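You operate a simulated robot arm through the tools that you are given. There is no shell and no other tool.

The job below is to be done with a simulated robot arm. You get a single attempt, and the scene is never put back.

## Task
Zero the display and press two caps on unit four.
Fine: Yellow key first; start, feed and trip the green lever once a cap, then press stop. Both caps land in the crate under the chute. Leave the loose discs, other controls and units.
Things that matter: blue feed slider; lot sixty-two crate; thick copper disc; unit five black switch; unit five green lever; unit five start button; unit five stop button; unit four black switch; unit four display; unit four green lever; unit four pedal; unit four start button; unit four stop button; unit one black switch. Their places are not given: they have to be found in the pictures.

Only the result counts: the job must be done as asked and must still hold three seconds after the hand-in. Knocking over, shifting, dropping, spilling or breaking anything else fails it. A push-on lid holds only when it is set on centred and level and pressed home; a screw cap is set on level and turned clockwise until tight.

## Robot
A 7-joint arm with a fingered hand, fixed in place. Base frame: the origin is at the foot of the arm, x ahead of it, y to its left, z up. Units: m, degrees, N and s.
Its first joint turns from -143.0 to 143.0 degrees. Payload 3 kg.
The tool frame sits at the grasp point between the pads (the TCP): z along the fingers, y along the line on which they close. The tips reach 0.026 m beyond it. The gripper opens to 0.148 m. The gripper's body begins 0.073 m behind the TCP. The gripper is a hand of 3 fingers: y runs from the thumb to the fingers, the wrist lies at [0, 0, -0.229] in the tool frame.
Orientation is that of the tool frame in the base frame, as a unit quaternion [w, x, y, z]. With the fingers straight down and closing along the base's y, the tool's x points along the base's -x, its y along +y and its z along -z.

## Interface
- The arm moves only by the tool send_rows. Its argument "plan" is a list of rows, each a list of 6 numbers: the shift along the tool's x, y, z in m, then the turn, a rotation vector about the tool's x, y, z in degrees. In form: [[x, y, z, ax, ay, az], ...]. A call has 1 to 20 rows; each row shifts and turns the commanded pose from where the row before left it, along the tool's axes as they then stand. A row lasts 0.2 s, in which the tool goes at most 0.05 m and 8.6 degrees; a call with a longer step from one row to the next is refused whole. Where a pose cannot be reached the arm comes as near as it can. A force on the tool above 40 N (or 10 N above the force at the start of the call, whichever is more), or a blocked arm, ends the call early, and 0.2 s more pass. In this call time passes only in rows, and 0.2 s behind the last. It gives the time, the measured TCP pose, the force on the tool (base axes), the opening and the grip force at its end, in the units of the frame above (readings bear some noise), with the torque about the TCP (base axes, N m) and any sound that the robot's microphone picked up.
- Cameras (640 x 400 px; columns grow to the right, rows downward): "scene" is fixed at [0.0524, 0.4915, 1.5889]; the picture's right is [-0.47, -0.89, 0.00], its down [-0.52, 0.27, -0.81] and it looks along [0.71, -0.38, -0.59] (base axes); focal length 348 px, centre (320, 200). "wrist" rides on the gripper at [0.068, -0.039, -0.09] in the tool frame; the picture's right is [0.50, 0.87, 0.00], its down [-0.66, 0.38, -0.65] and it looks along [-0.57, 0.33, 0.76] (tool axes); focal length 222 px, centre (320, 200).
- get_image(camera): a new picture of that camera. The clock stands still meanwhile.
- move_column(by): slides the trunk up (or, below 0, down) by that many m; the arm rides with it, the base frame stays. It gives what a move gives, with no picture.
- finger_targets(finger1, finger2, thumb_bend): sets how far each is bent, from 0 (flat) to 1 (curled in); at 0.3 the hand is open as for a grip, at 0.7 the pads meet at the TCP. One left out holds its place. A second passes; each finger stops where it meets its share of the squeeze, and holds until it gets a number again. It is the only way to open and close the hand. It gives what a move gives, with no picture; readings hold the bend of each and the force on the fingers (four entries, about 0 where the hand has none), thumb and palm.
- measure_at(camera, pixels): for up to 12 pixels [column, row] of the newest picture of that camera ("zoom" is the newest enlarged one), the place [x, y, z] in the base frame of the surface seen there, good to about 0.002 m, but the place of the scene camera against the robot may be out by one fixed shift of up to 0.025 m in any direction. The clock stands still meanwhile.
- enlarge(camera, box): a new picture of the part [left, top, right, bottom] of that camera's present view, enlarged. The clock stands still meanwhile.
- finish_job(): hands the job in; it is judged then, once.

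Leave the gripper open and the arm clear of the work at the hand-in unless told otherwise.

The tools are called after "Call:" as name(argument=value, ...) on one line, values as JSON. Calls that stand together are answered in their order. send_rows: Moves the arm, as the interface text tells. Its arguments: {"type":"object","properties":{"plan":{"type":"array"}},"required":["plan"]} The other tools are called the same way: move_column (by) slides the trunk up or down; finger_targets (finger1, finger2, thumb_bend) moves the fingers one by one; get_image (camera) takes a picture; measure_at (camera, pixels) gives the place of the surface under pixels of a picture; enlarge (camera, box) takes an enlarged picture of a part of a camera's view; finish_job () hands the job in.

At the start:

```text
time: 0.0
ee_pos: [0.6641, 0.3541, 1.2191]
tcp_rot: [0.001, -0.001, 1.0, 0.0]
contact_force: [-0.4, -0.2, -1.2]
torque: [-0.01, -0.02, 0.0]
width: 0.1476
finger_force: 0.0
shape: jaw
bend: [0.3, 0.3, 0.3]
finger forces: [0.1, 0.0, 0.1, 0.0, 0.0, 0.1]
trunk travel left (down, up): [-0.7, 0.19]
```

scene: 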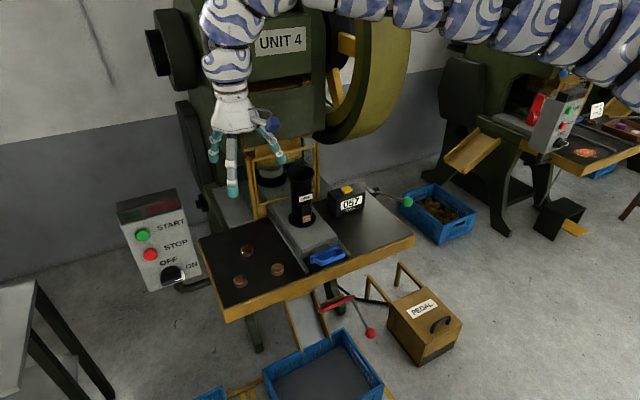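
wrist: 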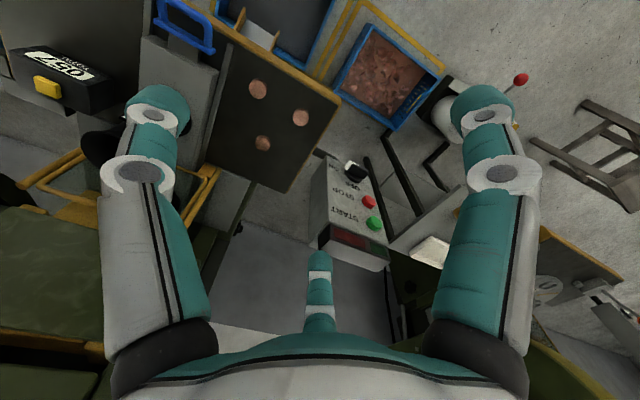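

I see unit 4 in the scene, with the display and yellow key around (347,190), the panel on the left and the blue slider at (325,255). I'll enlarge these parts for detail.

Call:
enlarge(camera="scene", box=[190, 120, 430, 270])

Call:
get_image(camera="scene")

Call:
get_image(camera="wrist")

```text
2.67 times, centred on (310, 195) of scene
```

zoom: 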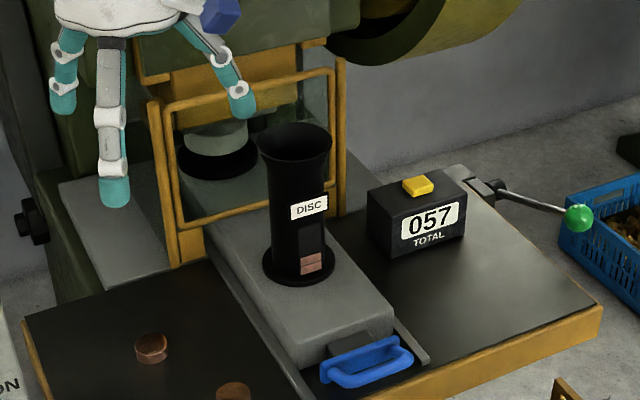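

```text
taken
```

scene: 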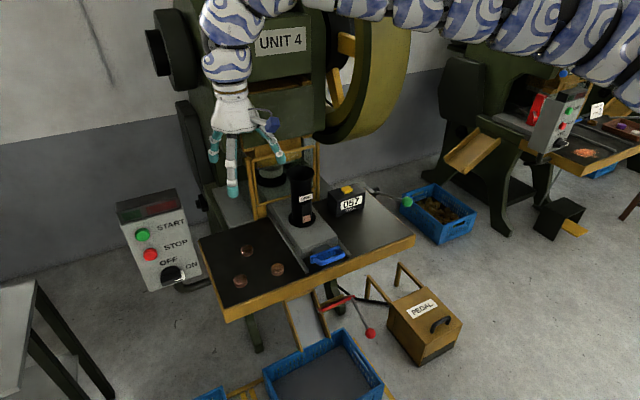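

```text
taken
```

wrist: 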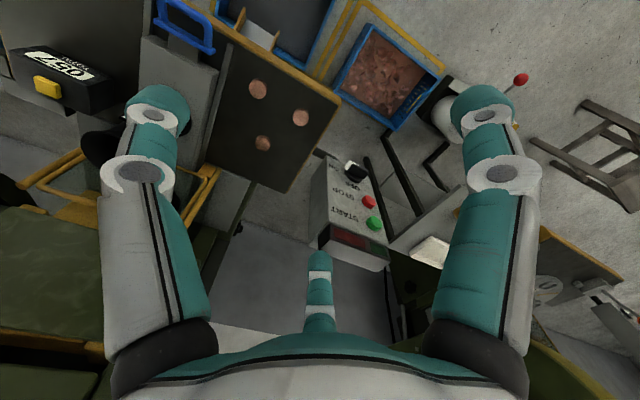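

The panel's lettering and the lever are small, so I'll enlarge them next and measure the main points.

Call:
enlarge(camera="scene", box=[100, 180, 220, 300])

Call:
enlarge(camera="scene", box=[190, 270, 480, 400])

Call:
measure_at(camera="scene", pixels=[[347, 189], [349, 202], [407, 202], [378, 193], [326, 257], [143, 235], [151, 255], [172, 274], [301, 170], [246, 251], [278, 269], [240, 282]])

Call:
measure_at(camera="wrist", pixels=[[47, 88], [65, 68], [375, 223], [369, 202], [353, 170], [180, 40], [258, 90], [300, 118], [263, 143], [180, 80], [190, 10]])

```text
3.33 times, centred on (160, 240) of scene
```

zoom: 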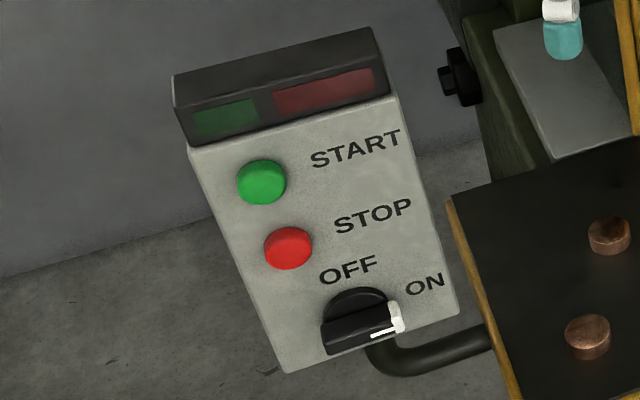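

```text
2.21 times, centred on (335, 335) of scene
```

zoom: 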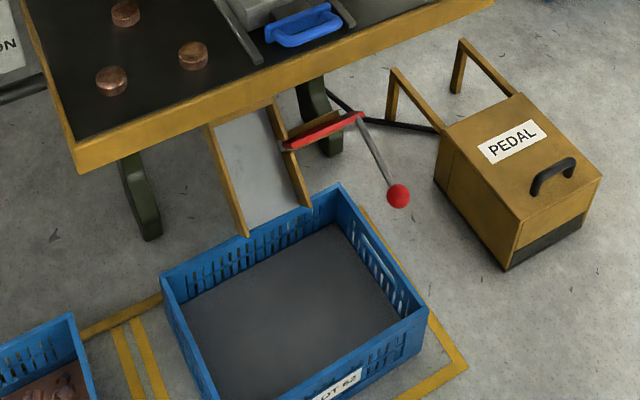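

```text
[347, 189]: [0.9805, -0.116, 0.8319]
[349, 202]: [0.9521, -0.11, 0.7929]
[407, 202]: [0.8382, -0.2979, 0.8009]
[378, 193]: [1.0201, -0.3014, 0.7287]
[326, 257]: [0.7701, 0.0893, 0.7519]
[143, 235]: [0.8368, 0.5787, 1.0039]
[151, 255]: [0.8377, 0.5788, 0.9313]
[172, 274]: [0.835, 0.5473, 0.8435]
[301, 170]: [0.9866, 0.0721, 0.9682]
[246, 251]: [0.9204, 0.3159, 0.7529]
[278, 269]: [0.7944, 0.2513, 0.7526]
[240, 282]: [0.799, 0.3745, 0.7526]
```

```text
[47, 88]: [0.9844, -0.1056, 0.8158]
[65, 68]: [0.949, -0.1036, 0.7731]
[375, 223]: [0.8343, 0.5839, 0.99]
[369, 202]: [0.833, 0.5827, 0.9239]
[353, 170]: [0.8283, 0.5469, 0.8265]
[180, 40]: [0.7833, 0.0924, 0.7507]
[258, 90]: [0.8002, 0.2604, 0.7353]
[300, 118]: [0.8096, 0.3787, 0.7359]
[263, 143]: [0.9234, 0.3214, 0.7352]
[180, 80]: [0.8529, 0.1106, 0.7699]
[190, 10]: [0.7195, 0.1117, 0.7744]
```

The black switch reads ON and the panel lights are dark. The crate reads "LOT 62" and sits under the chute. Comparing disc positions, scene is off from wrist by about (-0.005,-0.007,+0.017). I'll look closer at the lever, slider and key.

Call:
enlarge(camera="scene", box=[325, 165, 425, 225])

Call:
measure_at(camera="zoom", pixels=[[525, 232], [400, 195], [440, 205], [350, 165], [335, 165], [370, 180], [520, 195], [545, 240], [140, 135], [160, 170], [125, 150], [300, 140]])

Call:
enlarge(camera="scene", box=[260, 200, 370, 275])

Call:
measure_at(camera="zoom", pixels=[[300, 355], [480, 320], [390, 330], [390, 370], [375, 290], [290, 320], [460, 300], [380, 200], [150, 150], [540, 330], [420, 352], [330, 330]])

```text
6.40 times, centred on (375, 195) of scene
```

zoom: 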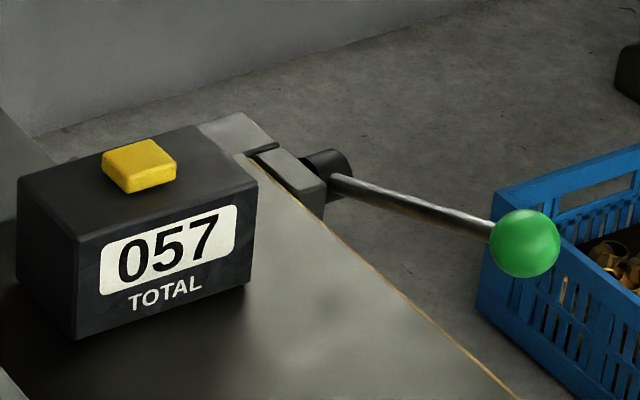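

```text
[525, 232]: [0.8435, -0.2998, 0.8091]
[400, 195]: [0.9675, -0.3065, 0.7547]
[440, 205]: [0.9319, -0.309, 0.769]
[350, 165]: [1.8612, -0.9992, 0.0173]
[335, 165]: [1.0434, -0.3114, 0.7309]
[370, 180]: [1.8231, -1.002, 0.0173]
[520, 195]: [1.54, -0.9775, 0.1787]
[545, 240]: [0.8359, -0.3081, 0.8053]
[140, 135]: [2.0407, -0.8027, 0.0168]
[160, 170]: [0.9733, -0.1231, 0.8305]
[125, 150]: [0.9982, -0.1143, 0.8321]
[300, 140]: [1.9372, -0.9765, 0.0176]
```

```text
5.33 times, centred on (315, 238) of scene
```

zoom: 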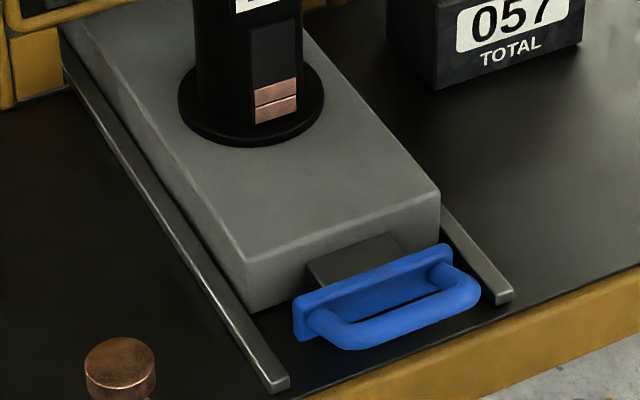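

```text
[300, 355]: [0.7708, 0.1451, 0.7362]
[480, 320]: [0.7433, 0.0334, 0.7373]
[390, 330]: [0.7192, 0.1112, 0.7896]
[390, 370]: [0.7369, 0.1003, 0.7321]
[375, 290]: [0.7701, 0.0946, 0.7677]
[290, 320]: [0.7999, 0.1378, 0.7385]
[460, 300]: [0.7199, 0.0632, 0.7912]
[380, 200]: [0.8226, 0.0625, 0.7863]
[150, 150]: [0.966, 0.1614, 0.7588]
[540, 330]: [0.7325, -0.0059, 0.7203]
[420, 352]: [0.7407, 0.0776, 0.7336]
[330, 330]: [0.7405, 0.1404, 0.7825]
```

The lever's rod rises from its pivot at about (1.04,-0.305,0.72) to the ball at (0.85,-0.29,0.79). The slider handle is a U sticking out toward -x. I'll measure the press body for clearance around the key.

Call:
get_image(camera="scene")

Call:
measure_at(camera="scene", pixels=[[345, 110], [390, 80], [330, 70], [316, 150], [300, 60], [347, 45], [300, 105], [260, 215], [318, 200], [302, 216], [372, 190], [420, 240]])

Call:
measure_at(camera="scene", pixels=[[230, 20], [228, 65], [232, 110], [280, 155], [233, 190], [213, 155], [340, 8], [420, 10], [520, 30], [600, 60], [275, 125], [160, 60]])

```text
taken
```

scene: 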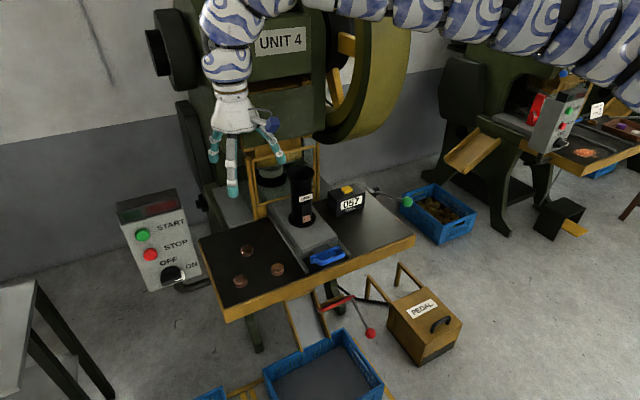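

```text
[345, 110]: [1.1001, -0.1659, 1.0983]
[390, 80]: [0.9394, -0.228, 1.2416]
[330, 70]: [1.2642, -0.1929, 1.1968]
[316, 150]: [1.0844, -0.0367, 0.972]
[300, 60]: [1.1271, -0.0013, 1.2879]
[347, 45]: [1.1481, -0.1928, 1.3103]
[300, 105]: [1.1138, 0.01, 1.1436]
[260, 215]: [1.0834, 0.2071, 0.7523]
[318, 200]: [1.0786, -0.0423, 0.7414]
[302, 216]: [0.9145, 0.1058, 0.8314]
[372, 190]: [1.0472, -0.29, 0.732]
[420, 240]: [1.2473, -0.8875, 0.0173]
```

```text
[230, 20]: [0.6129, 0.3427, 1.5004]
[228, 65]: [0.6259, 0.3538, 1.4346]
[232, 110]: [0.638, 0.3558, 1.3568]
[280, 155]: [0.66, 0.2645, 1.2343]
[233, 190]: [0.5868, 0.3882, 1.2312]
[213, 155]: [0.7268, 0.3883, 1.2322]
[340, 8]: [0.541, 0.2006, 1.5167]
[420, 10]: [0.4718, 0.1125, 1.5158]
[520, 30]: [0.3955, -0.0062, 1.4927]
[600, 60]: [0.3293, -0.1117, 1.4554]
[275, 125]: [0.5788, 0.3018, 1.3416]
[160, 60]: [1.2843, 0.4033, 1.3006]
```

The press's flywheel overhangs the key area at z above 1.05, near x 0.94 and y -0.17. So I'll approach the key with the tool tilted, the wrist leaning back toward the robot. First I'll close the fingers to make a poker, with the hand still in free space.

Call:
finger_targets(finger1=0.7, finger2=0.7, thumb_bend=0.7)

Call:
get_image(camera="wrist")

Call:
enlarge(camera="scene", box=[170, 60, 310, 200])

```text
time: 1.0
ee_pos: [0.666, 0.3539, 1.2188]
tcp_rot: [0.0, 0.0, 1.0, 0.0]
contact_force: [0.4, -0.6, 0.1]
torque: [-0.03, 0.0, -0.01]
width: 0.0001
finger_force: 0.0
shape: fingers
bend: [0.69, 0.69, 0.7]
finger forces: [0.0, 0.0, 0.1, 0.0, 0.0, 0.0]
trunk travel left (down, up): [-0.7, 0.19]
```

```text
taken
```

wrist: 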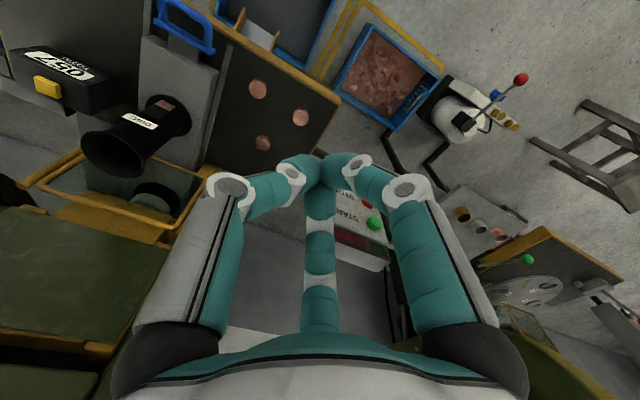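

```text
2.86 times, centred on (240, 130) of scene
```

zoom: 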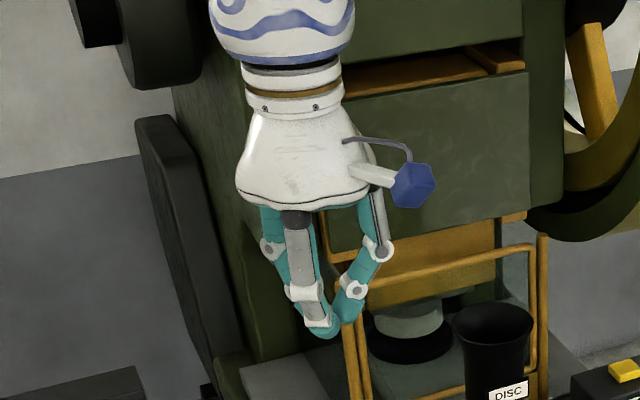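

The fingertips now meet at one point, seen at (322,165). The arm is free, with the table front starting at x 0.7 and the hand at x 0.666. I'll lower the trunk 0.3 m.

Call:
move_column(by=-0.3)

Call:
get_image(camera="scene")

```text
time: 4.0
ee_pos: [0.6663, 0.3533, 0.9189]
tcp_rot: [0.0, -0.001, 1.0, 0.0]
contact_force: [0.1, 0.3, -0.3]
torque: [0.0, -0.02, 0.01]
width: 0.0001
finger_force: 0.0
shape: fingers
bend: [0.69, 0.69, 0.7]
finger forces: [0.0, 0.0, 0.1, 0.0, 0.1, 0.0]
trunk travel left (down, up): [-0.4, 0.49]
```

```text
taken
```

scene: 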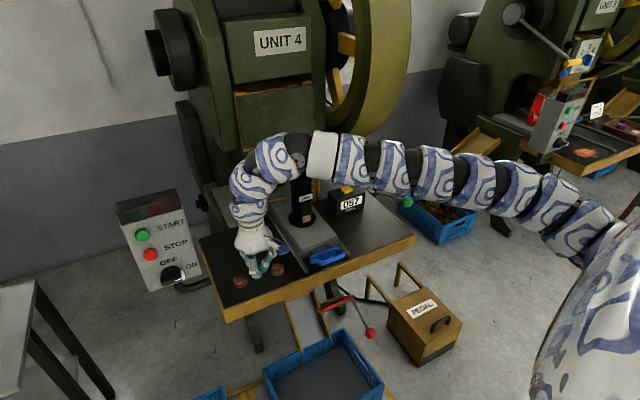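

The column move went cleanly. Next I'll shift sideways in y to -0.107 at x 0.666, which is in front of the table.

Call:
send_rows(plan=[[0, -0.04, 0, 0, 0, 0], [0, -0.04, 0, 0, 0, 0], [0, -0.04, 0, 0, 0, 0], [0, -0.04, 0, 0, 0, 0], [0, -0.04, 0, 0, 0, 0], [0, -0.04, 0, 0, 0, 0], [0, -0.04, 0, 0, 0, 0], [0, -0.04, 0, 0, 0, 0], [0, -0.04, 0, 0, 0, 0], [0, -0.04, 0, 0, 0, 0], [0, -0.04, 0, 0, 0, 0], [0, -0.02, 0, 0, 0, 0]])

Call:
get_image(camera="scene")

Call:
get_image(camera="wrist")

```text
time: 6.6
ee_pos: [0.6869, 0.2404, 0.9491]
tcp_rot: [-0.001, 0.001, 1.0, 0.0]
contact_force: [1.2, 1.0, 0.7]
torque: [0.06, -0.05, 0.0]
width: 0.0002
finger_force: 0.0
shape: fingers
bend: [0.69, 0.69, 0.7]
finger forces: [0.1, 0.0, 0.0, 0.0, 0.1, 0.0]
out of reach, approached as far as the arm can: row 3, 4, 5, 6, 7, 8, 9, 10, 11, 12
trunk travel left (down, up): [-0.4, 0.49]
```

```text
taken
```

scene: 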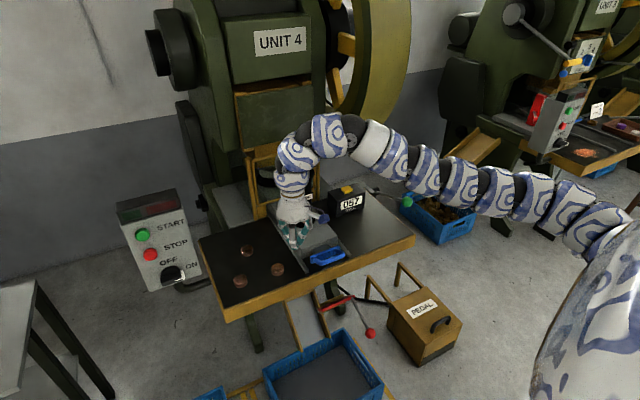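

```text
taken
```

wrist: 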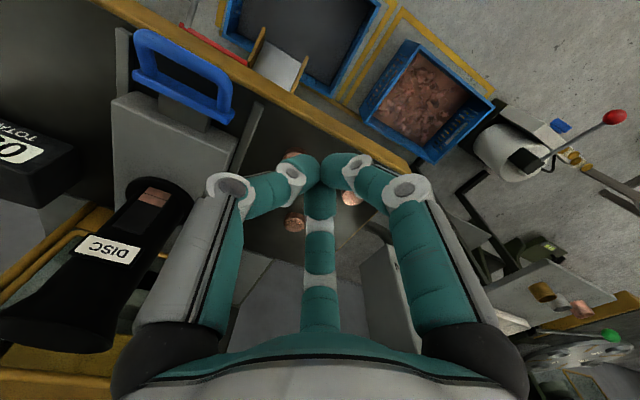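

The arm stopped at (0.687,0.240,0.949), short of the y I asked for. I need to see where the shoulder is, so I'll measure the arm's links.

Call:
measure_at(camera="scene", pixels=[[600, 235], [555, 205], [500, 190], [430, 172], [370, 140], [330, 135], [300, 155], [290, 180], [295, 205], [620, 300], [560, 370], [635, 230]])

```text
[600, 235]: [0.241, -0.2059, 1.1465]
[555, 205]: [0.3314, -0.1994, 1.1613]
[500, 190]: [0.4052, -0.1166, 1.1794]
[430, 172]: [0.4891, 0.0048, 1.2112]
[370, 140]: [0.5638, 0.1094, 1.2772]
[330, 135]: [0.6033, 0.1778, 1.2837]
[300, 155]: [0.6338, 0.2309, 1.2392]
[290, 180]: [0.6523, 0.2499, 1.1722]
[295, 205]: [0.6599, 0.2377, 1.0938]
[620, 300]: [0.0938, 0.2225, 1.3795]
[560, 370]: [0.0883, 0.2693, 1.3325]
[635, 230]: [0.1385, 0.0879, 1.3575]
```

The shoulder sits near (0.2,-0.2,1.13), so pointing straight down close in folds the arm too far. Tilting the tool forward should ease it. I'll tilt about 43 degrees here, with the wrist going toward the robot.

Call:
send_rows(plan=[[0, 0, 0, 0, -8.5, 0], [0, 0, 0, 0, -8.5, 0], [0, 0, 0, 0, -8.5, 0], [0, 0, 0, 0, -8.5, 0], [0, 0, 0, 0, -8.5, 0]])

Call:
get_image(camera="scene")

```text
time: 7.8
ee_pos: [0.6872, 0.24, 0.9493]
tcp_rot: [0.0, 0.001, 1.0, 0.0]
contact_force: [-0.5, 0.0, 0.0]
torque: [0.01, 0.01, 0.0]
width: 0.0003
finger_force: 0.2
shape: fingers
bend: [0.69, 0.69, 0.7]
finger forces: [0.1, 0.0, 0.0, 0.1, 0.0, 0.0]
out of reach, approached as far as the arm can: row 1, 2, 3, 4, 5
trunk travel left (down, up): [-0.4, 0.49]
```

```text
taken
```

scene: 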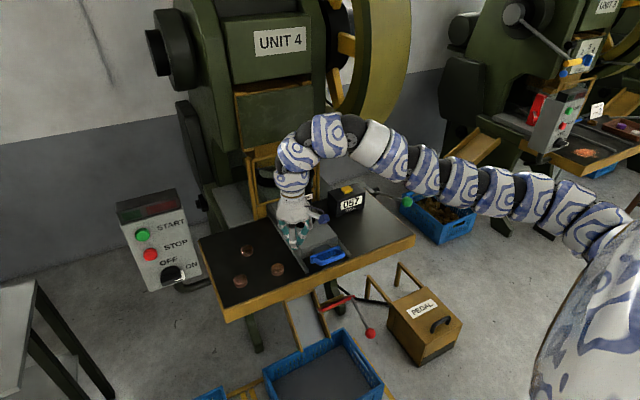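

The tilt had no effect. I'll test how the commanded pose behaves with a small shift back in y.

Call:
send_rows(plan=[[0, 0.03, 0, 0, 0, 0], [0, 0.03, 0, 0, 0, 0]])

```text
time: 8.4
ee_pos: [0.6873, 0.2984, 0.9504]
tcp_rot: [-0.001, 0.001, 1.0, 0.001]
contact_force: [-0.6, 0.4, -0.3]
torque: [0.0, 0.0, -0.01]
width: 0.0001
finger_force: 0.0
shape: fingers
bend: [0.69, 0.69, 0.7]
finger forces: [0.0, 0.0, 0.0, 0.0, 0.0, 0.1]
trunk travel left (down, up): [-0.4, 0.49]
```

The command restarts from the actual pose, so recovery works. Now I'll try tilting one step each way from here to learn the limits.

Call:
send_rows(plan=[[0, 0, 0, 0, -8.5, 0], [0, 0, 0, 0, -8.5, 0], [0, 0, 0, 0, -8.5, 0]])

```text
time: 9.2
ee_pos: [0.6876, 0.2985, 0.9498]
tcp_rot: [0.074, 0.001, 0.997, -0.001]
contact_force: [0.0, 0.7, 0.0]
torque: [0.0, 0.0, 0.01]
width: 0.0
finger_force: 0.0
shape: fingers
bend: [0.69, 0.69, 0.7]
finger forces: [0.0, 0.0, 0.0, 0.0, 0.1, 0.0]
out of reach, approached as far as the arm can: row 2, 3
trunk travel left (down, up): [-0.4, 0.49]
```

Only 8.5° of tilt was reachable, so a joint limit is probably involved. I'll try yawing the hand with the arm's swing, clockwise from above (+az), and see whether more opens up.

Call:
send_rows(plan=[[0, 0, 0, 0, 8.5, 0], [0, 0, 0, 0, 0, 8.5], [0, 0, 0, 0, 0, 8.5], [0, 0, 0, 0, 0, 8.5], [0, 0, 0, 0, 0, 8.5]])

Call:
send_rows(plan=[[0, -0.03, 0, 0, 0, 0], [0, -0.03, 0, 0, 0, 0], [0, -0.03, 0, 0, 0, 0], [0, -0.03, 0, 0, 0, 0]])

```text
time: 10.4
ee_pos: [0.6863, 0.2989, 0.9478]
tcp_rot: [0.0, 0.293, 0.956, 0.001]
contact_force: [-0.4, 1.0, 0.2]
torque: [-0.05, 0.01, 0.04]
width: 0.0003
finger_force: 0.0
shape: fingers
bend: [0.69, 0.69, 0.7]
finger forces: [0.0, 0.1, 0.0, 0.0, 0.1, 0.0]
trunk travel left (down, up): [-0.4, 0.49]
```

```text
time: 11.4
ee_pos: [0.6646, 0.2661, 0.9467]
tcp_rot: [-0.001, 0.292, 0.956, 0.0]
contact_force: [0.0, 0.2, -0.1]
torque: [0.0, 0.01, -0.02]
width: 0.0
finger_force: 0.1
shape: fingers
bend: [0.69, 0.69, 0.7]
finger forces: [0.0, 0.0, 0.1, 0.0, 0.0, 0.0]
out of reach, approached as far as the arm can: row 2, 3, 4
trunk travel left (down, up): [-0.4, 0.49]
```

The limit looks like a minimum distance from the base axis, with the wrist at a radius of about 0.72 m. I'll move outward to a larger radius and swing round at z 0.95, high above the slider and short of the magazine at x 0.94.

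Call:
send_rows(plan=[[-0.0344, -0.0168, 0, 0, 0, 0], [-0.0344, -0.0168, 0, 0, 0, 0], [-0.0344, -0.0168, 0, 0, 0, 0], [-0.0344, -0.0168, 0, 0, 0, 0], [-0.0344, -0.0168, 0, 0, 0, 0]])

Call:
get_image(camera="scene")

```text
time: 12.6
ee_pos: [0.6646, 0.2658, 0.9487]
tcp_rot: [-0.001, 0.292, 0.956, 0.0]
contact_force: [-0.1, 0.0, -0.3]
torque: [0.02, 0.03, -0.03]
width: 0.0002
finger_force: 0.0
shape: fingers
bend: [0.69, 0.69, 0.7]
finger forces: [0.1, 0.1, 0.0, 0.1, 0.0, 0.1]
out of reach, approached as far as the arm can: row 1, 2, 3, 4, 5
trunk travel left (down, up): [-0.4, 0.49]
```

```text
taken
```

scene: 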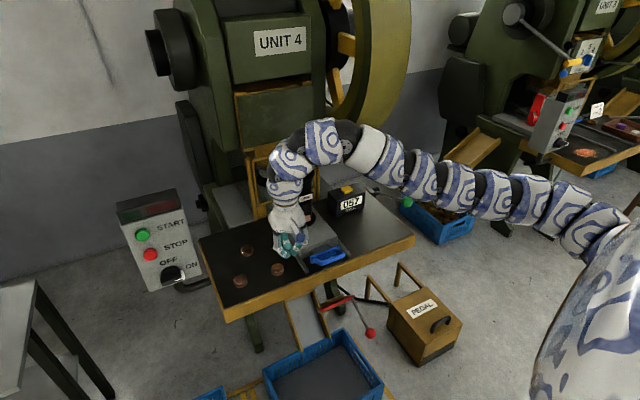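

That move outward and to the right did not work either. I'll try moving purely in +x by a few cm, in tool terms (-0.828,0.56) per metre.

Call:
send_rows(plan=[[-0.025, 0.017, 0, 0, 0, 0], [-0.025, 0.017, 0, 0, 0, 0], [-0.025, 0.017, 0, 0, 0, 0]])

```text
time: 13.4
ee_pos: [0.7546, 0.2666, 0.9492]
tcp_rot: [0.001, 0.293, 0.956, 0.0]
contact_force: [-0.8, 0.8, 0.2]
torque: [0.01, 0.01, 0.0]
width: 0.0
finger_force: 0.1
shape: fingers
bend: [0.69, 0.69, 0.7]
finger forces: [0.0, 0.0, 0.0, 0.0, 0.1, 0.1]
trunk travel left (down, up): [-0.4, 0.49]
```

+x works. Now -y from here.

Call:
send_rows(plan=[[-0.0168, -0.0248, 0, 0, 0, 0], [-0.0168, -0.0248, 0, 0, 0, 0], [-0.0168, -0.0248, 0, 0, 0, 0], [-0.0168, -0.0248, 0, 0, 0, 0], [-0.0168, -0.0248, 0, 0, 0, 0], [-0.0168, -0.0248, 0, 0, 0, 0]])

```text
time: 14.8
ee_pos: [0.7543, 0.129, 0.9482]
tcp_rot: [0.0, 0.293, 0.956, 0.0]
contact_force: [-0.7, -0.2, 0.2]
torque: [0.02, 0.02, 0.03]
width: 0.0
finger_force: 0.0
shape: fingers
bend: [0.69, 0.69, 0.7]
finger forces: [0.1, 0.0, 0.1, 0.1, 0.0, 0.0]
out of reach, approached as far as the arm can: row 5, 6
trunk travel left (down, up): [-0.4, 0.49]
```

The boundary fits a circle about the shoulder near (0.1,-0.2), so I am too close in for the current height difference. Raising the trunk while lowering the hand should bring nearer radii into reach. I'll raise by 0.2 and then go down by 0.2.

Call:
move_column(by=0.2)

Call:
send_rows(plan=[[0, 0, 0.04, 0, 0, 0], [0, 0, 0.04, 0, 0, 0], [0, 0, 0.04, 0, 0, 0], [0, 0, 0.04, 0, 0, 0], [0, 0, 0.03, 0, 0, 0]])

Call:
send_rows(plan=[[-0.0168, -0.0248, 0, 0, 0, 0], [-0.0168, -0.0248, 0, 0, 0, 0], [-0.0168, -0.0248, 0, 0, 0, 0], [-0.0168, -0.0248, 0, 0, 0, 0], [-0.0168, -0.0248, 0, 0, 0, 0], [-0.0168, -0.0248, 0, 0, 0, 0], [-0.0168, -0.0248, 0, 0, 0, 0], [-0.0168, -0.0248, 0, 0, 0, 0]])

Call:
get_image(camera="scene")

```text
time: 17.0
ee_pos: [0.7524, 0.1296, 1.1485]
tcp_rot: [0.0, 0.292, 0.956, 0.0]
contact_force: [0.1, 0.0, -0.9]
torque: [0.02, -0.02, 0.03]
width: 0.0
finger_force: 0.0
shape: fingers
bend: [0.69, 0.69, 0.7]
finger forces: [0.0, 0.0, 0.0, 0.0, 0.0, 0.0]
trunk travel left (down, up): [-0.6, 0.29]
```

```text
time: 18.2
ee_pos: [0.7697, 0.1363, 1.0749]
tcp_rot: [0.0, 0.293, 0.956, 0.0]
contact_force: [0.4, -0.6, 1.1]
torque: [0.01, 0.02, -0.05]
width: 0.0
finger_force: 0.0
shape: fingers
bend: [0.69, 0.7, 0.7]
finger forces: [0.0, 0.0, 0.0, 0.1, 0.1, 0.1]
out of reach, approached as far as the arm can: row 1, 2, 3, 4
trunk travel left (down, up): [-0.6, 0.29]
```

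```text
time: 20.0
ee_pos: [0.7754, 0.109, 1.0745]
tcp_rot: [-0.001, 0.293, 0.956, -0.001]
contact_force: [0.5, -1.1, 0.1]
torque: [0.03, 0.02, -0.01]
width: 0.0
finger_force: 0.1
shape: fingers
bend: [0.7, 0.7, 0.7]
finger forces: [0.1, 0.0, 0.0, 0.1, 0.0, 0.0]
out of reach, approached as far as the arm can: row 1, 2, 3, 4, 5, 6, 7, 8
trunk travel left (down, up): [-0.6, 0.29]
```

```text
taken
```

scene: 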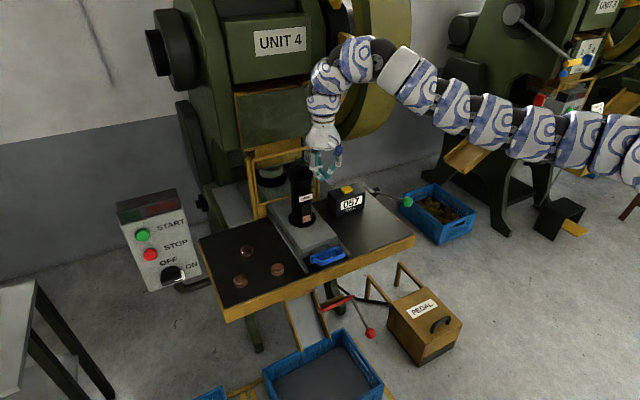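

Going down is what is limited here. I need a better model of the arm, so I'll measure its centreline in this picture.

Call:
measure_at(camera="scene", pixels=[[630, 155], [580, 135], [530, 125], [490, 115], [455, 100], [420, 85], [395, 68], [375, 55], [352, 60], [325, 80], [322, 105], [325, 135]])

Call:
get_image(camera="wrist")

Call:
enlarge(camera="scene", box=[280, 20, 640, 200])

```text
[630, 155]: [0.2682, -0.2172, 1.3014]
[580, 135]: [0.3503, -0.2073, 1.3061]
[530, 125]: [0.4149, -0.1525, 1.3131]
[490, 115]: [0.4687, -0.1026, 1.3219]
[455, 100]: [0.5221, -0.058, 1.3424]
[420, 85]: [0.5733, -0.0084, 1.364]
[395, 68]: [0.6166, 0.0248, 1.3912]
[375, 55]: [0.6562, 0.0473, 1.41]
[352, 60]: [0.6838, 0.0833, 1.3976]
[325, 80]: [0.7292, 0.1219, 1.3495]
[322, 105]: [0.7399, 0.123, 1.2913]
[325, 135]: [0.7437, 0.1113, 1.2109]
```

```text
taken
```

wrist: 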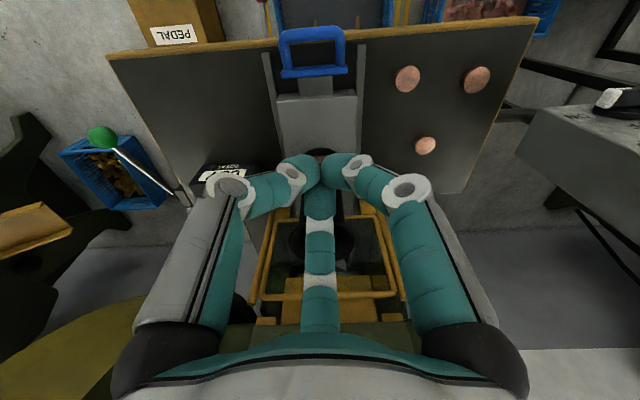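

```text
1.78 times, centred on (460, 110) of scene
```

zoom: 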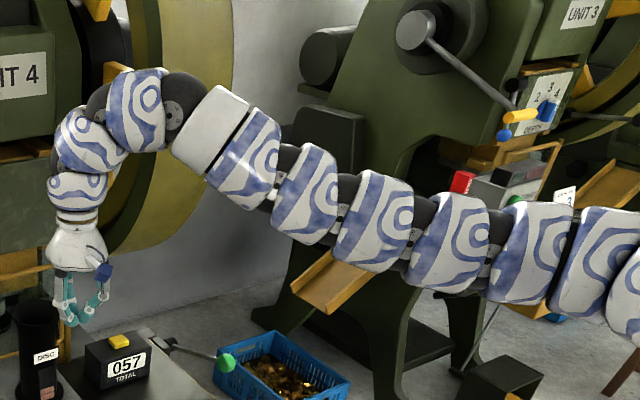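

Comparing the limits at the two trunk heights suggests the shoulder is well below the wrist, at z about 0.97 when the trunk was at -0.3. So I should lower the trunk further and raise the hand. I'll do this in stages, staying above the magazine top at z 0.96.

Call:
send_rows(plan=[[0, 0, -0.04, 0, 0, 0], [0, 0, -0.04, 0, 0, 0], [0, 0, -0.04, 0, 0, 0]])

Call:
move_column(by=-0.2)

Call:
send_rows(plan=[[0, 0, -0.04, 0, 0, 0], [0, 0, -0.04, 0, 0, 0], [0, 0, -0.04, 0, 0, 0], [0, 0, -0.04, 0, 0, 0]])

Call:
get_image(camera="scene")

```text
time: 20.8
ee_pos: [0.7755, 0.1093, 1.1924]
tcp_rot: [0.0, 0.293, 0.956, 0.0]
contact_force: [0.0, 0.7, 0.7]
torque: [0.01, 0.01, 0.01]
width: 0.0
finger_force: 0.0
shape: fingers
bend: [0.7, 0.7, 0.7]
finger forces: [0.1, 0.1, 0.0, 0.1, 0.0, 0.0]
trunk travel left (down, up): [-0.6, 0.29]
```

```text
time: 22.9
ee_pos: [0.7757, 0.1094, 0.9911]
tcp_rot: [-0.001, 0.292, 0.956, 0.0]
contact_force: [-0.2, 0.2, -1.0]
torque: [-0.04, 0.02, -0.01]
width: 0.0
finger_force: 0.1
shape: fingers
bend: [0.7, 0.7, 0.7]
finger forces: [0.0, 0.0, 0.0, 0.1, 0.0, 0.1]
trunk travel left (down, up): [-0.4, 0.49]
```

```text
time: 23.9
ee_pos: [0.8089, 0.1248, 1.0419]
tcp_rot: [0.001, 0.292, 0.956, 0.002]
contact_force: [0.6, 0.3, -0.2]
torque: [0.01, -0.01, -0.03]
width: 0.0001
finger_force: 0.0
shape: fingers
bend: [0.7, 0.7, 0.7]
finger forces: [0.1, 0.0, 0.0, 0.1, 0.0, 0.1]
out of reach, approached as far as the arm can: row 1, 2, 3, 4
trunk travel left (down, up): [-0.4, 0.49]
```

```text
taken
```

scene: 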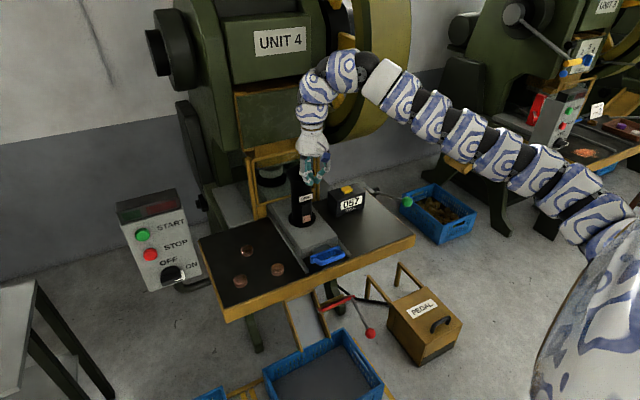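

Now it is limited going up, and the pose drifted to (0.809,0.125,1.042). The hook at the wrist seems to be the limiting factor. I'll tilt the tool forward about the wrist so the TCP advances while the wrist stays put. That relaxes the hook, and the tip stays above 1.0, clear of the magazine top.

Call:
send_rows(plan=[[-0.0338, 0, -0.0025, 0, -8.5, 0], [-0.0338, 0, -0.0025, 0, -8.5, 0]])

```text
time: 24.5
ee_pos: [0.8647, 0.0874, 1.0534]
tcp_rot: [0.142, 0.289, 0.946, -0.044]
contact_force: [0.6, -0.1, 0.0]
torque: [0.01, 0.0, -0.02]
width: 0.0001
finger_force: 0.0
shape: fingers
bend: [0.7, 0.7, 0.7]
finger forces: [0.0, 0.0, 0.0, 0.0, 0.1, 0.0]
trunk travel left (down, up): [-0.4, 0.49]
```

That works. I'll keep tilting, with the tip at z about 1.03 and rising, clear of the magazine.

Call:
send_rows(plan=[[-0.0338, 0, -0.0025, 0, -8.5, 0], [-0.0338, 0, -0.0025, 0, -8.5, 0], [-0.0338, 0, -0.0025, 0, -8.5, 0]])

Call:
get_image(camera="scene")

```text
time: 25.3
ee_pos: [0.9375, 0.0373, 1.1043]
tcp_rot: [0.348, 0.272, 0.891, -0.106]
contact_force: [-0.1, -0.6, -0.6]
torque: [-0.01, 0.02, -0.02]
width: 0.0003
finger_force: 0.1
shape: fingers
bend: [0.7, 0.7, 0.7]
finger forces: [0.0, 0.0, 0.0, 0.0, 0.1, 0.0]
trunk travel left (down, up): [-0.4, 0.49]
```

```text
taken
```

scene: 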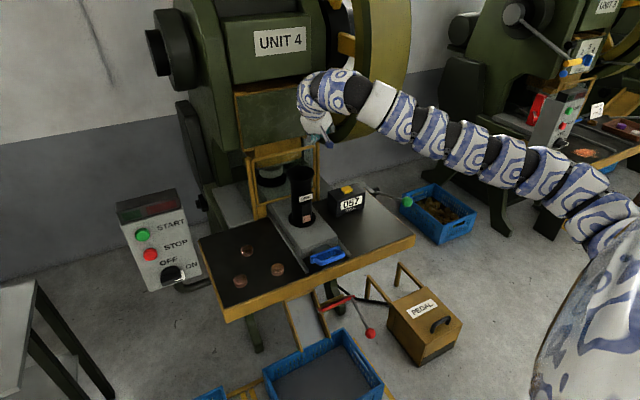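

The tilt is now 42.5° and the tip is near (0.952,0.028,1.085). Next I'll move in -y by 0.1345 at this height. The flywheel's left face is near y -0.16, and the hand comes in from the +y side.

Call:
send_rows(plan=[[-0.0138, -0.0279, 0.0127, 0, 0, 0], [-0.0138, -0.0279, 0.0127, 0, 0, 0], [-0.0138, -0.0279, 0.0127, 0, 0, 0], [-0.0138, -0.0279, 0.0127, 0, 0, 0]])

Call:
get_image(camera="scene")

```text
time: 26.3
ee_pos: [0.9391, -0.0968, 1.102]
tcp_rot: [0.347, 0.273, 0.891, -0.107]
contact_force: [0.0, 0.8, -2.1]
torque: [-0.04, -0.06, 0.02]
width: 0.0003
finger_force: 0.2
shape: fingers
bend: [0.7, 0.7, 0.7]
finger forces: [0.0, 0.0, 0.0, 0.0, 0.0, 0.0]
trunk travel left (down, up): [-0.4, 0.49]
```

```text
taken
```

scene: 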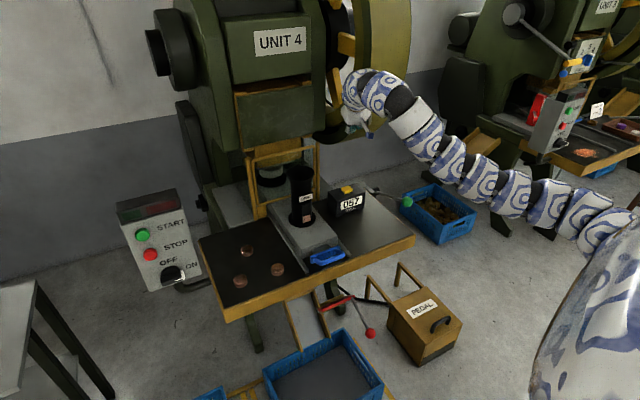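

Reached. The tip is at about (0.954,-0.107,1.083) with the key top at z 0.816. I'll lower vertically with the trunk by 0.22.

Call:
move_column(by=-0.22)

Call:
get_image(camera="wrist")

Call:
enlarge(camera="scene", box=[280, 120, 440, 240])

```text
time: 28.7
ee_pos: [0.9381, -0.0955, 0.881]
tcp_rot: [0.347, 0.273, 0.891, -0.106]
contact_force: [0.3, -0.3, 0.0]
torque: [-0.02, -0.01, 0.0]
width: 0.0005
finger_force: 0.0
shape: fingers
bend: [0.7, 0.7, 0.7]
finger forces: [0.0, 0.0, 0.0, 0.0, 0.1, 0.0]
trunk travel left (down, up): [-0.18, 0.71]
```

```text
taken
```

wrist: 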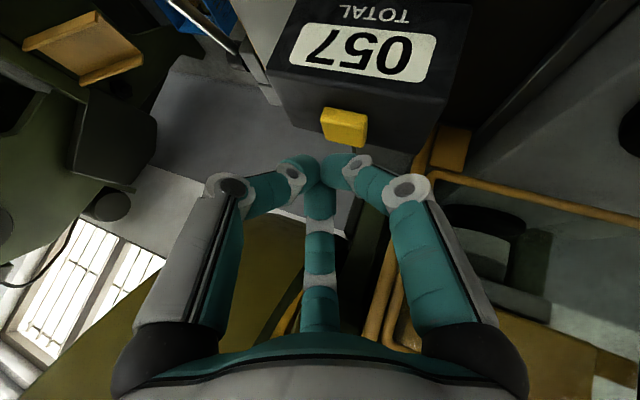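

```text
3.33 times, centred on (360, 180) of scene
```

zoom: 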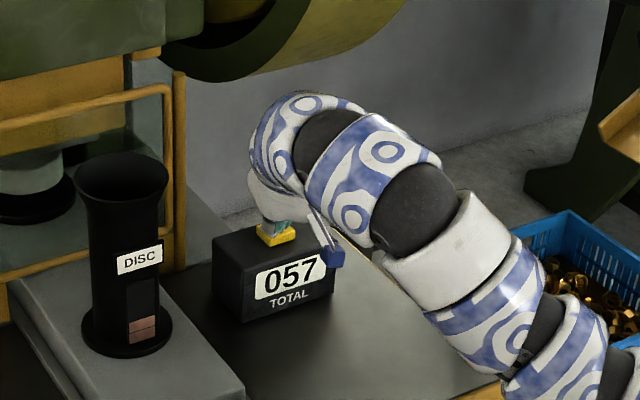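

Good view of the key at (345,126) in the wrist image. I'll measure its corners for the exact top.

Call:
measure_at(camera="wrist", pixels=[[345, 120], [325, 112], [364, 118], [345, 140], [340, 128], [362, 140], [305, 110], [318, 160], [400, 130], [300, 90], [325, 165]])

```text
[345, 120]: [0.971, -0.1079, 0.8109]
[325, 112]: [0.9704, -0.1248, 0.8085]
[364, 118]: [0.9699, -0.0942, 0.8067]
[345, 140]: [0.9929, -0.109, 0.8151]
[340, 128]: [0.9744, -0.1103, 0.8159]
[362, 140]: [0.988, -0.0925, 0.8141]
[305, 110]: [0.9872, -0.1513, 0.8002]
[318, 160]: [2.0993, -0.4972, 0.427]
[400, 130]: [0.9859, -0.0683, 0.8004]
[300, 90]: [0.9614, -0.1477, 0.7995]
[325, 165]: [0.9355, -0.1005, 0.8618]
```

The key top spans x 0.973–1.0 and y -0.125 to -0.093, at z 0.815. I'll shift the tip +x 0.032 over it, then descend in small steps.

Call:
send_rows(plan=[[-0.0207, 0.0154, 0.0191, 0, 0, 0], [0.00678, 0, 0.00736, 0, 0, 0], [0.00678, 0, 0.00736, 0, 0, 0], [0.00678, 0, 0.00736, 0, 0, 0]])

Call:
get_image(camera="wrist")

```text
time: 29.7
ee_pos: [0.9688, -0.0971, 0.8502]
tcp_rot: [0.346, 0.272, 0.892, -0.106]
contact_force: [0.4, -0.1, 0.2]
torque: [-0.01, -0.01, 0.02]
width: 0.0001
finger_force: 0.0
shape: fingers
bend: [0.7, 0.7, 0.7]
finger forces: [0.0, 0.0, 0.0, 0.0, 0.1, 0.1]
trunk travel left (down, up): [-0.18, 0.71]
```

```text
taken
```

wrist: 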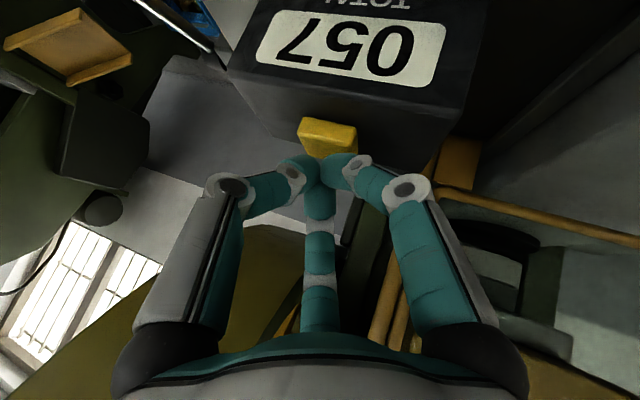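

The tip is above the key at z about 0.831. I'll step down 4 mm at a time for five steps.

Call:
send_rows(plan=[[0.0027, 0, 0.0029, 0, 0, 0], [0.0027, 0, 0.0029, 0, 0, 0], [0.0027, 0, 0.0029, 0, 0, 0], [0.0027, 0, 0.0029, 0, 0, 0], [0.0027, 0, 0.0029, 0, 0, 0]])

Call:
get_image(camera="wrist")

```text
time: 30.9
ee_pos: [0.9687, -0.0981, 0.8339]
tcp_rot: [0.348, 0.272, 0.891, -0.105]
contact_force: [-2.2, 1.0, 8.4]
torque: [0.0, 0.0, 0.0]
width: 0.0002
finger_force: 5.4
shape: fingers
bend: [0.71, 0.69, 0.7]
finger forces: [10.5, 0.0, 0.0, 0.0, 0.1, 0.1]
trunk travel left (down, up): [-0.18, 0.71]
heard: click
```

```text
taken
```

wrist: 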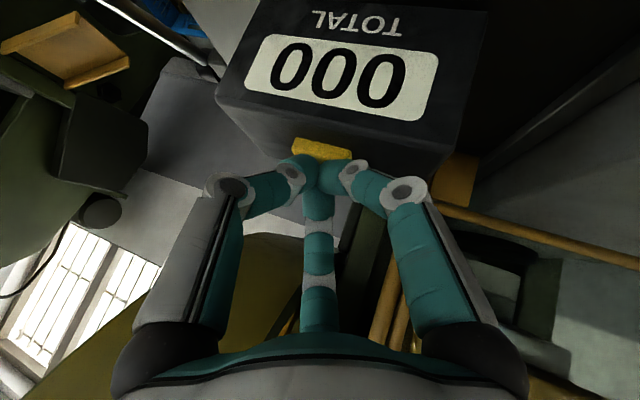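

There was a click and the display reads 000. I'll raise the trunk 0.22 and move toward the panel on the left, passing above the magazine.

Call:
move_column(by=0.22)

Call:
send_rows(plan=[[0.0225, 0.0276, -0.0207, 0, 0, 0], [0.0225, 0.0276, -0.0207, 0, 0, 0], [0.0225, 0.0276, -0.0207, 0, 0, 0], [0.0225, 0.0276, -0.0207, 0, 0, 0], [0.0225, 0.0276, -0.0207, 0, 0, 0], [0.0225, 0.0276, -0.0207, 0, 0, 0], [0.0225, 0.0276, -0.0207, 0, 0, 0], [0.0225, 0.0276, -0.0207, 0, 0, 0], [0.0225, 0.0276, -0.0207, 0, 0, 0], [0.0225, 0.0276, -0.0207, 0, 0, 0]])

Call:
get_image(camera="scene")

```text
time: 33.2
ee_pos: [0.9681, -0.0996, 1.0517]
tcp_rot: [0.347, 0.272, 0.891, -0.106]
contact_force: [0.0, 0.3, 0.7]
torque: [0.01, -0.01, 0.01]
width: 0.0
finger_force: 0.1
shape: fingers
bend: [0.7, 0.69, 0.7]
finger forces: [0.0, 0.0, 0.0, 0.0, 0.0, 0.0]
trunk travel left (down, up): [-0.4, 0.49]
```

```text
time: 35.6
ee_pos: [0.8848, 0.2636, 1.0495]
tcp_rot: [0.345, 0.287, 0.887, -0.111]
contact_force: [1.2, 0.0, -0.6]
torque: [-0.01, 0.04, 0.03]
width: 0.0
finger_force: 0.1
shape: fingers
bend: [0.7, 0.69, 0.7]
finger forces: [0.0, 0.1, 0.0, 0.1, 0.1, 0.0]
out of reach, approached as far as the arm can: row 10
trunk travel left (down, up): [-0.4, 0.49]
stopped in row 10: the arm was blocked; the commanded pose is now the measured one
```

```text
taken
```

scene: 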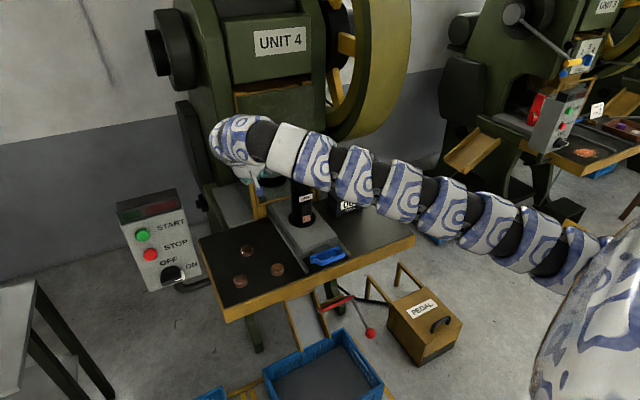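

The last row was flagged as blocked, but forces are low, so it looks like a wrist limit from the yaw. I'll yaw the tool counter-clockwise about the vertical so it points along +x.

Call:
send_rows(plan=[[0, 0, 0, -5.75, 0, -6.27], [0, 0, 0, -5.75, 0, -6.27], [0, 0, 0, -5.75, 0, -6.27], [0, 0, 0, -5.75, 0, -6.27]])

```text
time: 36.6
ee_pos: [0.8696, 0.2852, 1.0499]
tcp_rot: [0.363, 0.0, 0.932, 0.0]
contact_force: [1.1, -3.6, -0.7]
torque: [0.25, 0.12, 0.27]
width: 0.0
finger_force: 0.2
shape: fingers
bend: [0.7, 0.69, 0.7]
finger forces: [0.1, 0.0, 0.1, 0.0, 0.0, 0.0]
trunk travel left (down, up): [-0.4, 0.49]
```

The tool now points along +x, tilted 42.5°, at (0.870,0.285,1.050). I'll move toward the panel at (0.78,0.50,1.05).

Call:
send_rows(plan=[[0.011, 0.0358, -0.0102, 0, 0, 0], [0.011, 0.0358, -0.0102, 0, 0, 0], [0.011, 0.0358, -0.0102, 0, 0, 0], [0.011, 0.0358, -0.0102, 0, 0, 0], [0.011, 0.0358, -0.0102, 0, 0, 0], [0.011, 0.0358, -0.0102, 0, 0, 0]])

Call:
get_image(camera="scene")

Call:
get_image(camera="wrist")

```text
time: 38.2
ee_pos: [0.8507, 0.42, 1.0505]
tcp_rot: [0.363, 0.053, 0.93, -0.021]
contact_force: [-0.7, 0.0, 0.2]
torque: [0.01, -0.01, 0.03]
width: 0.0
finger_force: 0.0
shape: fingers
bend: [0.7, 0.69, 0.7]
finger forces: [0.1, 0.1, 0.0, 0.0, 0.0, 0.0]
out of reach, approached as far as the arm can: row 6
trunk travel left (down, up): [-0.4, 0.49]
stopped in row 6: the arm was blocked; the commanded pose is now the measured one
```

```text
taken
```

scene: 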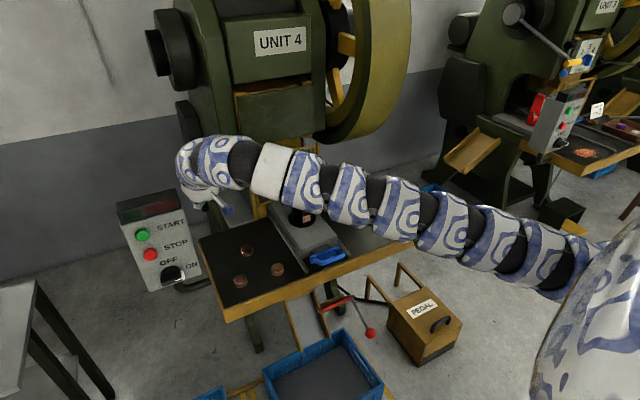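

```text
taken
```

wrist: 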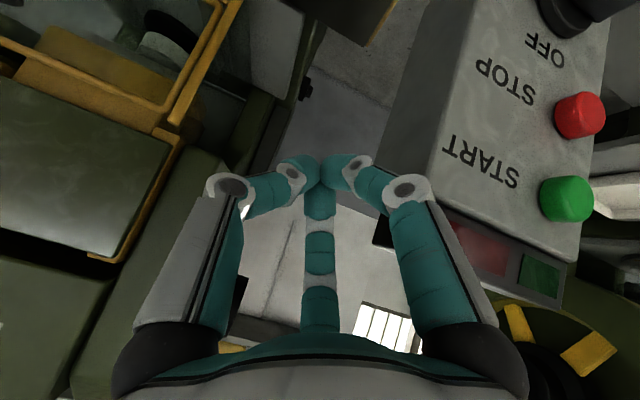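

The arm lags as the wrist hits its sideways limit. I'll measure the panel geometry from the wrist picture before moving on.

Call:
measure_at(camera="wrist", pixels=[[568, 195], [580, 112], [430, 200], [575, 255], [455, 20], [600, 40], [540, 290], [470, 240], [400, 150], [490, 130], [375, 235], [555, 10]])

```text
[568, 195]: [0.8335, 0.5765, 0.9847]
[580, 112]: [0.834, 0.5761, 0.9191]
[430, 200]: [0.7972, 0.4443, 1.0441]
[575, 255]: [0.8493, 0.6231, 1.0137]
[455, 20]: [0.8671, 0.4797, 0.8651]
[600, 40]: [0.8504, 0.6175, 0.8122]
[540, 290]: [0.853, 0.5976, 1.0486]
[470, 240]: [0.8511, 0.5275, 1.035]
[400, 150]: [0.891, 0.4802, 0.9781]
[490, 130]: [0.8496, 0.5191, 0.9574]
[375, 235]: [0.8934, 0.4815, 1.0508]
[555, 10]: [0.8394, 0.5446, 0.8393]
```

The panel face is at x 0.85, spanning y 0.48–0.625. START is at (0.833,0.577,0.986) and STOP at (0.834,0.576,0.920). I'll yaw counter-clockwise 34° in place, then pull back in -x before going left.

Call:
send_rows(plan=[[0, 0, 0, -5.75, 0, -6.25], [0, 0, 0, -5.75, 0, -6.25], [0, 0, 0, -5.75, 0, -6.25], [0, 0, 0, -5.75, 0, -6.25]])

```text
time: 39.2
ee_pos: [0.8504, 0.4194, 1.0493]
tcp_rot: [0.351, -0.223, 0.905, 0.089]
contact_force: [-0.1, -0.5, -0.2]
torque: [0.02, -0.03, 0.05]
width: 0.0
finger_force: 0.1
shape: fingers
bend: [0.7, 0.69, 0.7]
finger forces: [0.1, 0.1, 0.0, 0.0, 0.0, 0.1]
trunk travel left (down, up): [-0.4, 0.49]
```

The yaw is now +28°. I'll move back and left to about (0.73,0.52,1.05).

Call:
send_rows(plan=[[0.0111, 0.0361, -0.0099, 0, 0, 0], [0.0111, 0.0361, -0.0099, 0, 0, 0], [0.0111, 0.0361, -0.0099, 0, 0, 0], [0.0111, 0.0361, -0.0099, 0, 0, 0]])

```text
time: 40.2
ee_pos: [0.727, 0.5207, 1.0475]
tcp_rot: [0.353, -0.222, 0.905, 0.086]
contact_force: [-0.2, 0.4, 0.1]
torque: [-0.03, 0.02, -0.02]
width: 0.0
finger_force: 0.1
shape: fingers
bend: [0.7, 0.69, 0.7]
finger forces: [0.0, 0.0, 0.0, 0.0, 0.0, 0.0]
trunk travel left (down, up): [-0.4, 0.49]
```

Good. I'll move slightly toward the button and then tilt the tool up toward horizontal.

Call:
send_rows(plan=[[0.0027, 0.0153, 0.0315, 0, 0, 0], [0.0027, 0.0153, 0.0315, 0, 0, 0], [0, 0, 0, 0, -8.5, 0], [0, 0, 0, 0, -8.5, 0], [0, 0, 0, 0, -8.5, 0], [0, 0, 0, 0, -8.5, 0]])

Call:
get_image(camera="wrist")

Call:
get_image(camera="scene")

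```text
time: 41.6
ee_pos: [0.748, 0.5675, 0.9979]
tcp_rot: [0.602, -0.187, 0.762, 0.148]
contact_force: [-0.5, -0.7, -0.4]
torque: [-0.01, 0.03, -0.01]
width: 0.0001
finger_force: 0.2
shape: fingers
bend: [0.7, 0.69, 0.7]
finger forces: [0.1, 0.0, 0.0, 0.0, 0.0, 0.0]
trunk travel left (down, up): [-0.4, 0.49]
```

```text
taken
```

wrist: 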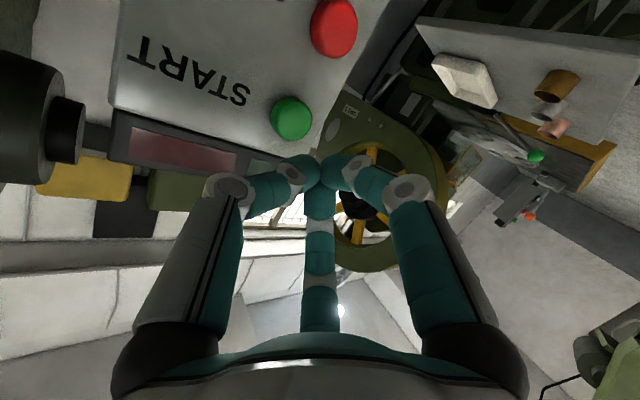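

```text
taken
```

scene: 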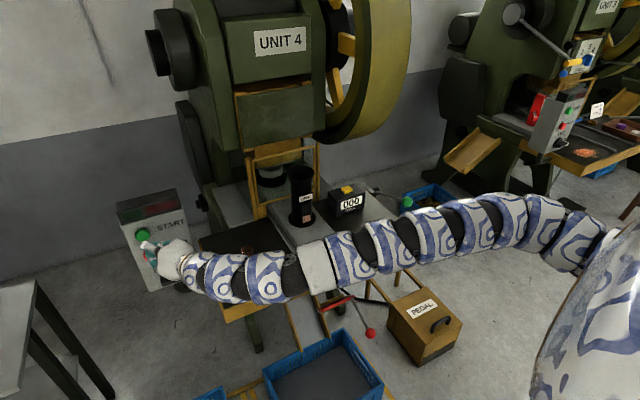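

Now I see the START button at (291,118) and STOP at (333,27) in the wrist image. I'll measure them.

Call:
measure_at(camera="wrist", pixels=[[291, 118], [280, 112], [305, 125], [292, 100], [285, 135], [333, 27], [250, 90], [322, 165]])

```text
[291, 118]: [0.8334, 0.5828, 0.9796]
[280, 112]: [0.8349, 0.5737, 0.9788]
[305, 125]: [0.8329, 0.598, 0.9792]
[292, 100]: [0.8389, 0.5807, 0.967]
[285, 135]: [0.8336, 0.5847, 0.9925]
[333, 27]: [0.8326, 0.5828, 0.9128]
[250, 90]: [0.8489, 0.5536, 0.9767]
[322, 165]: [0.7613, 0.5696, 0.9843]
```

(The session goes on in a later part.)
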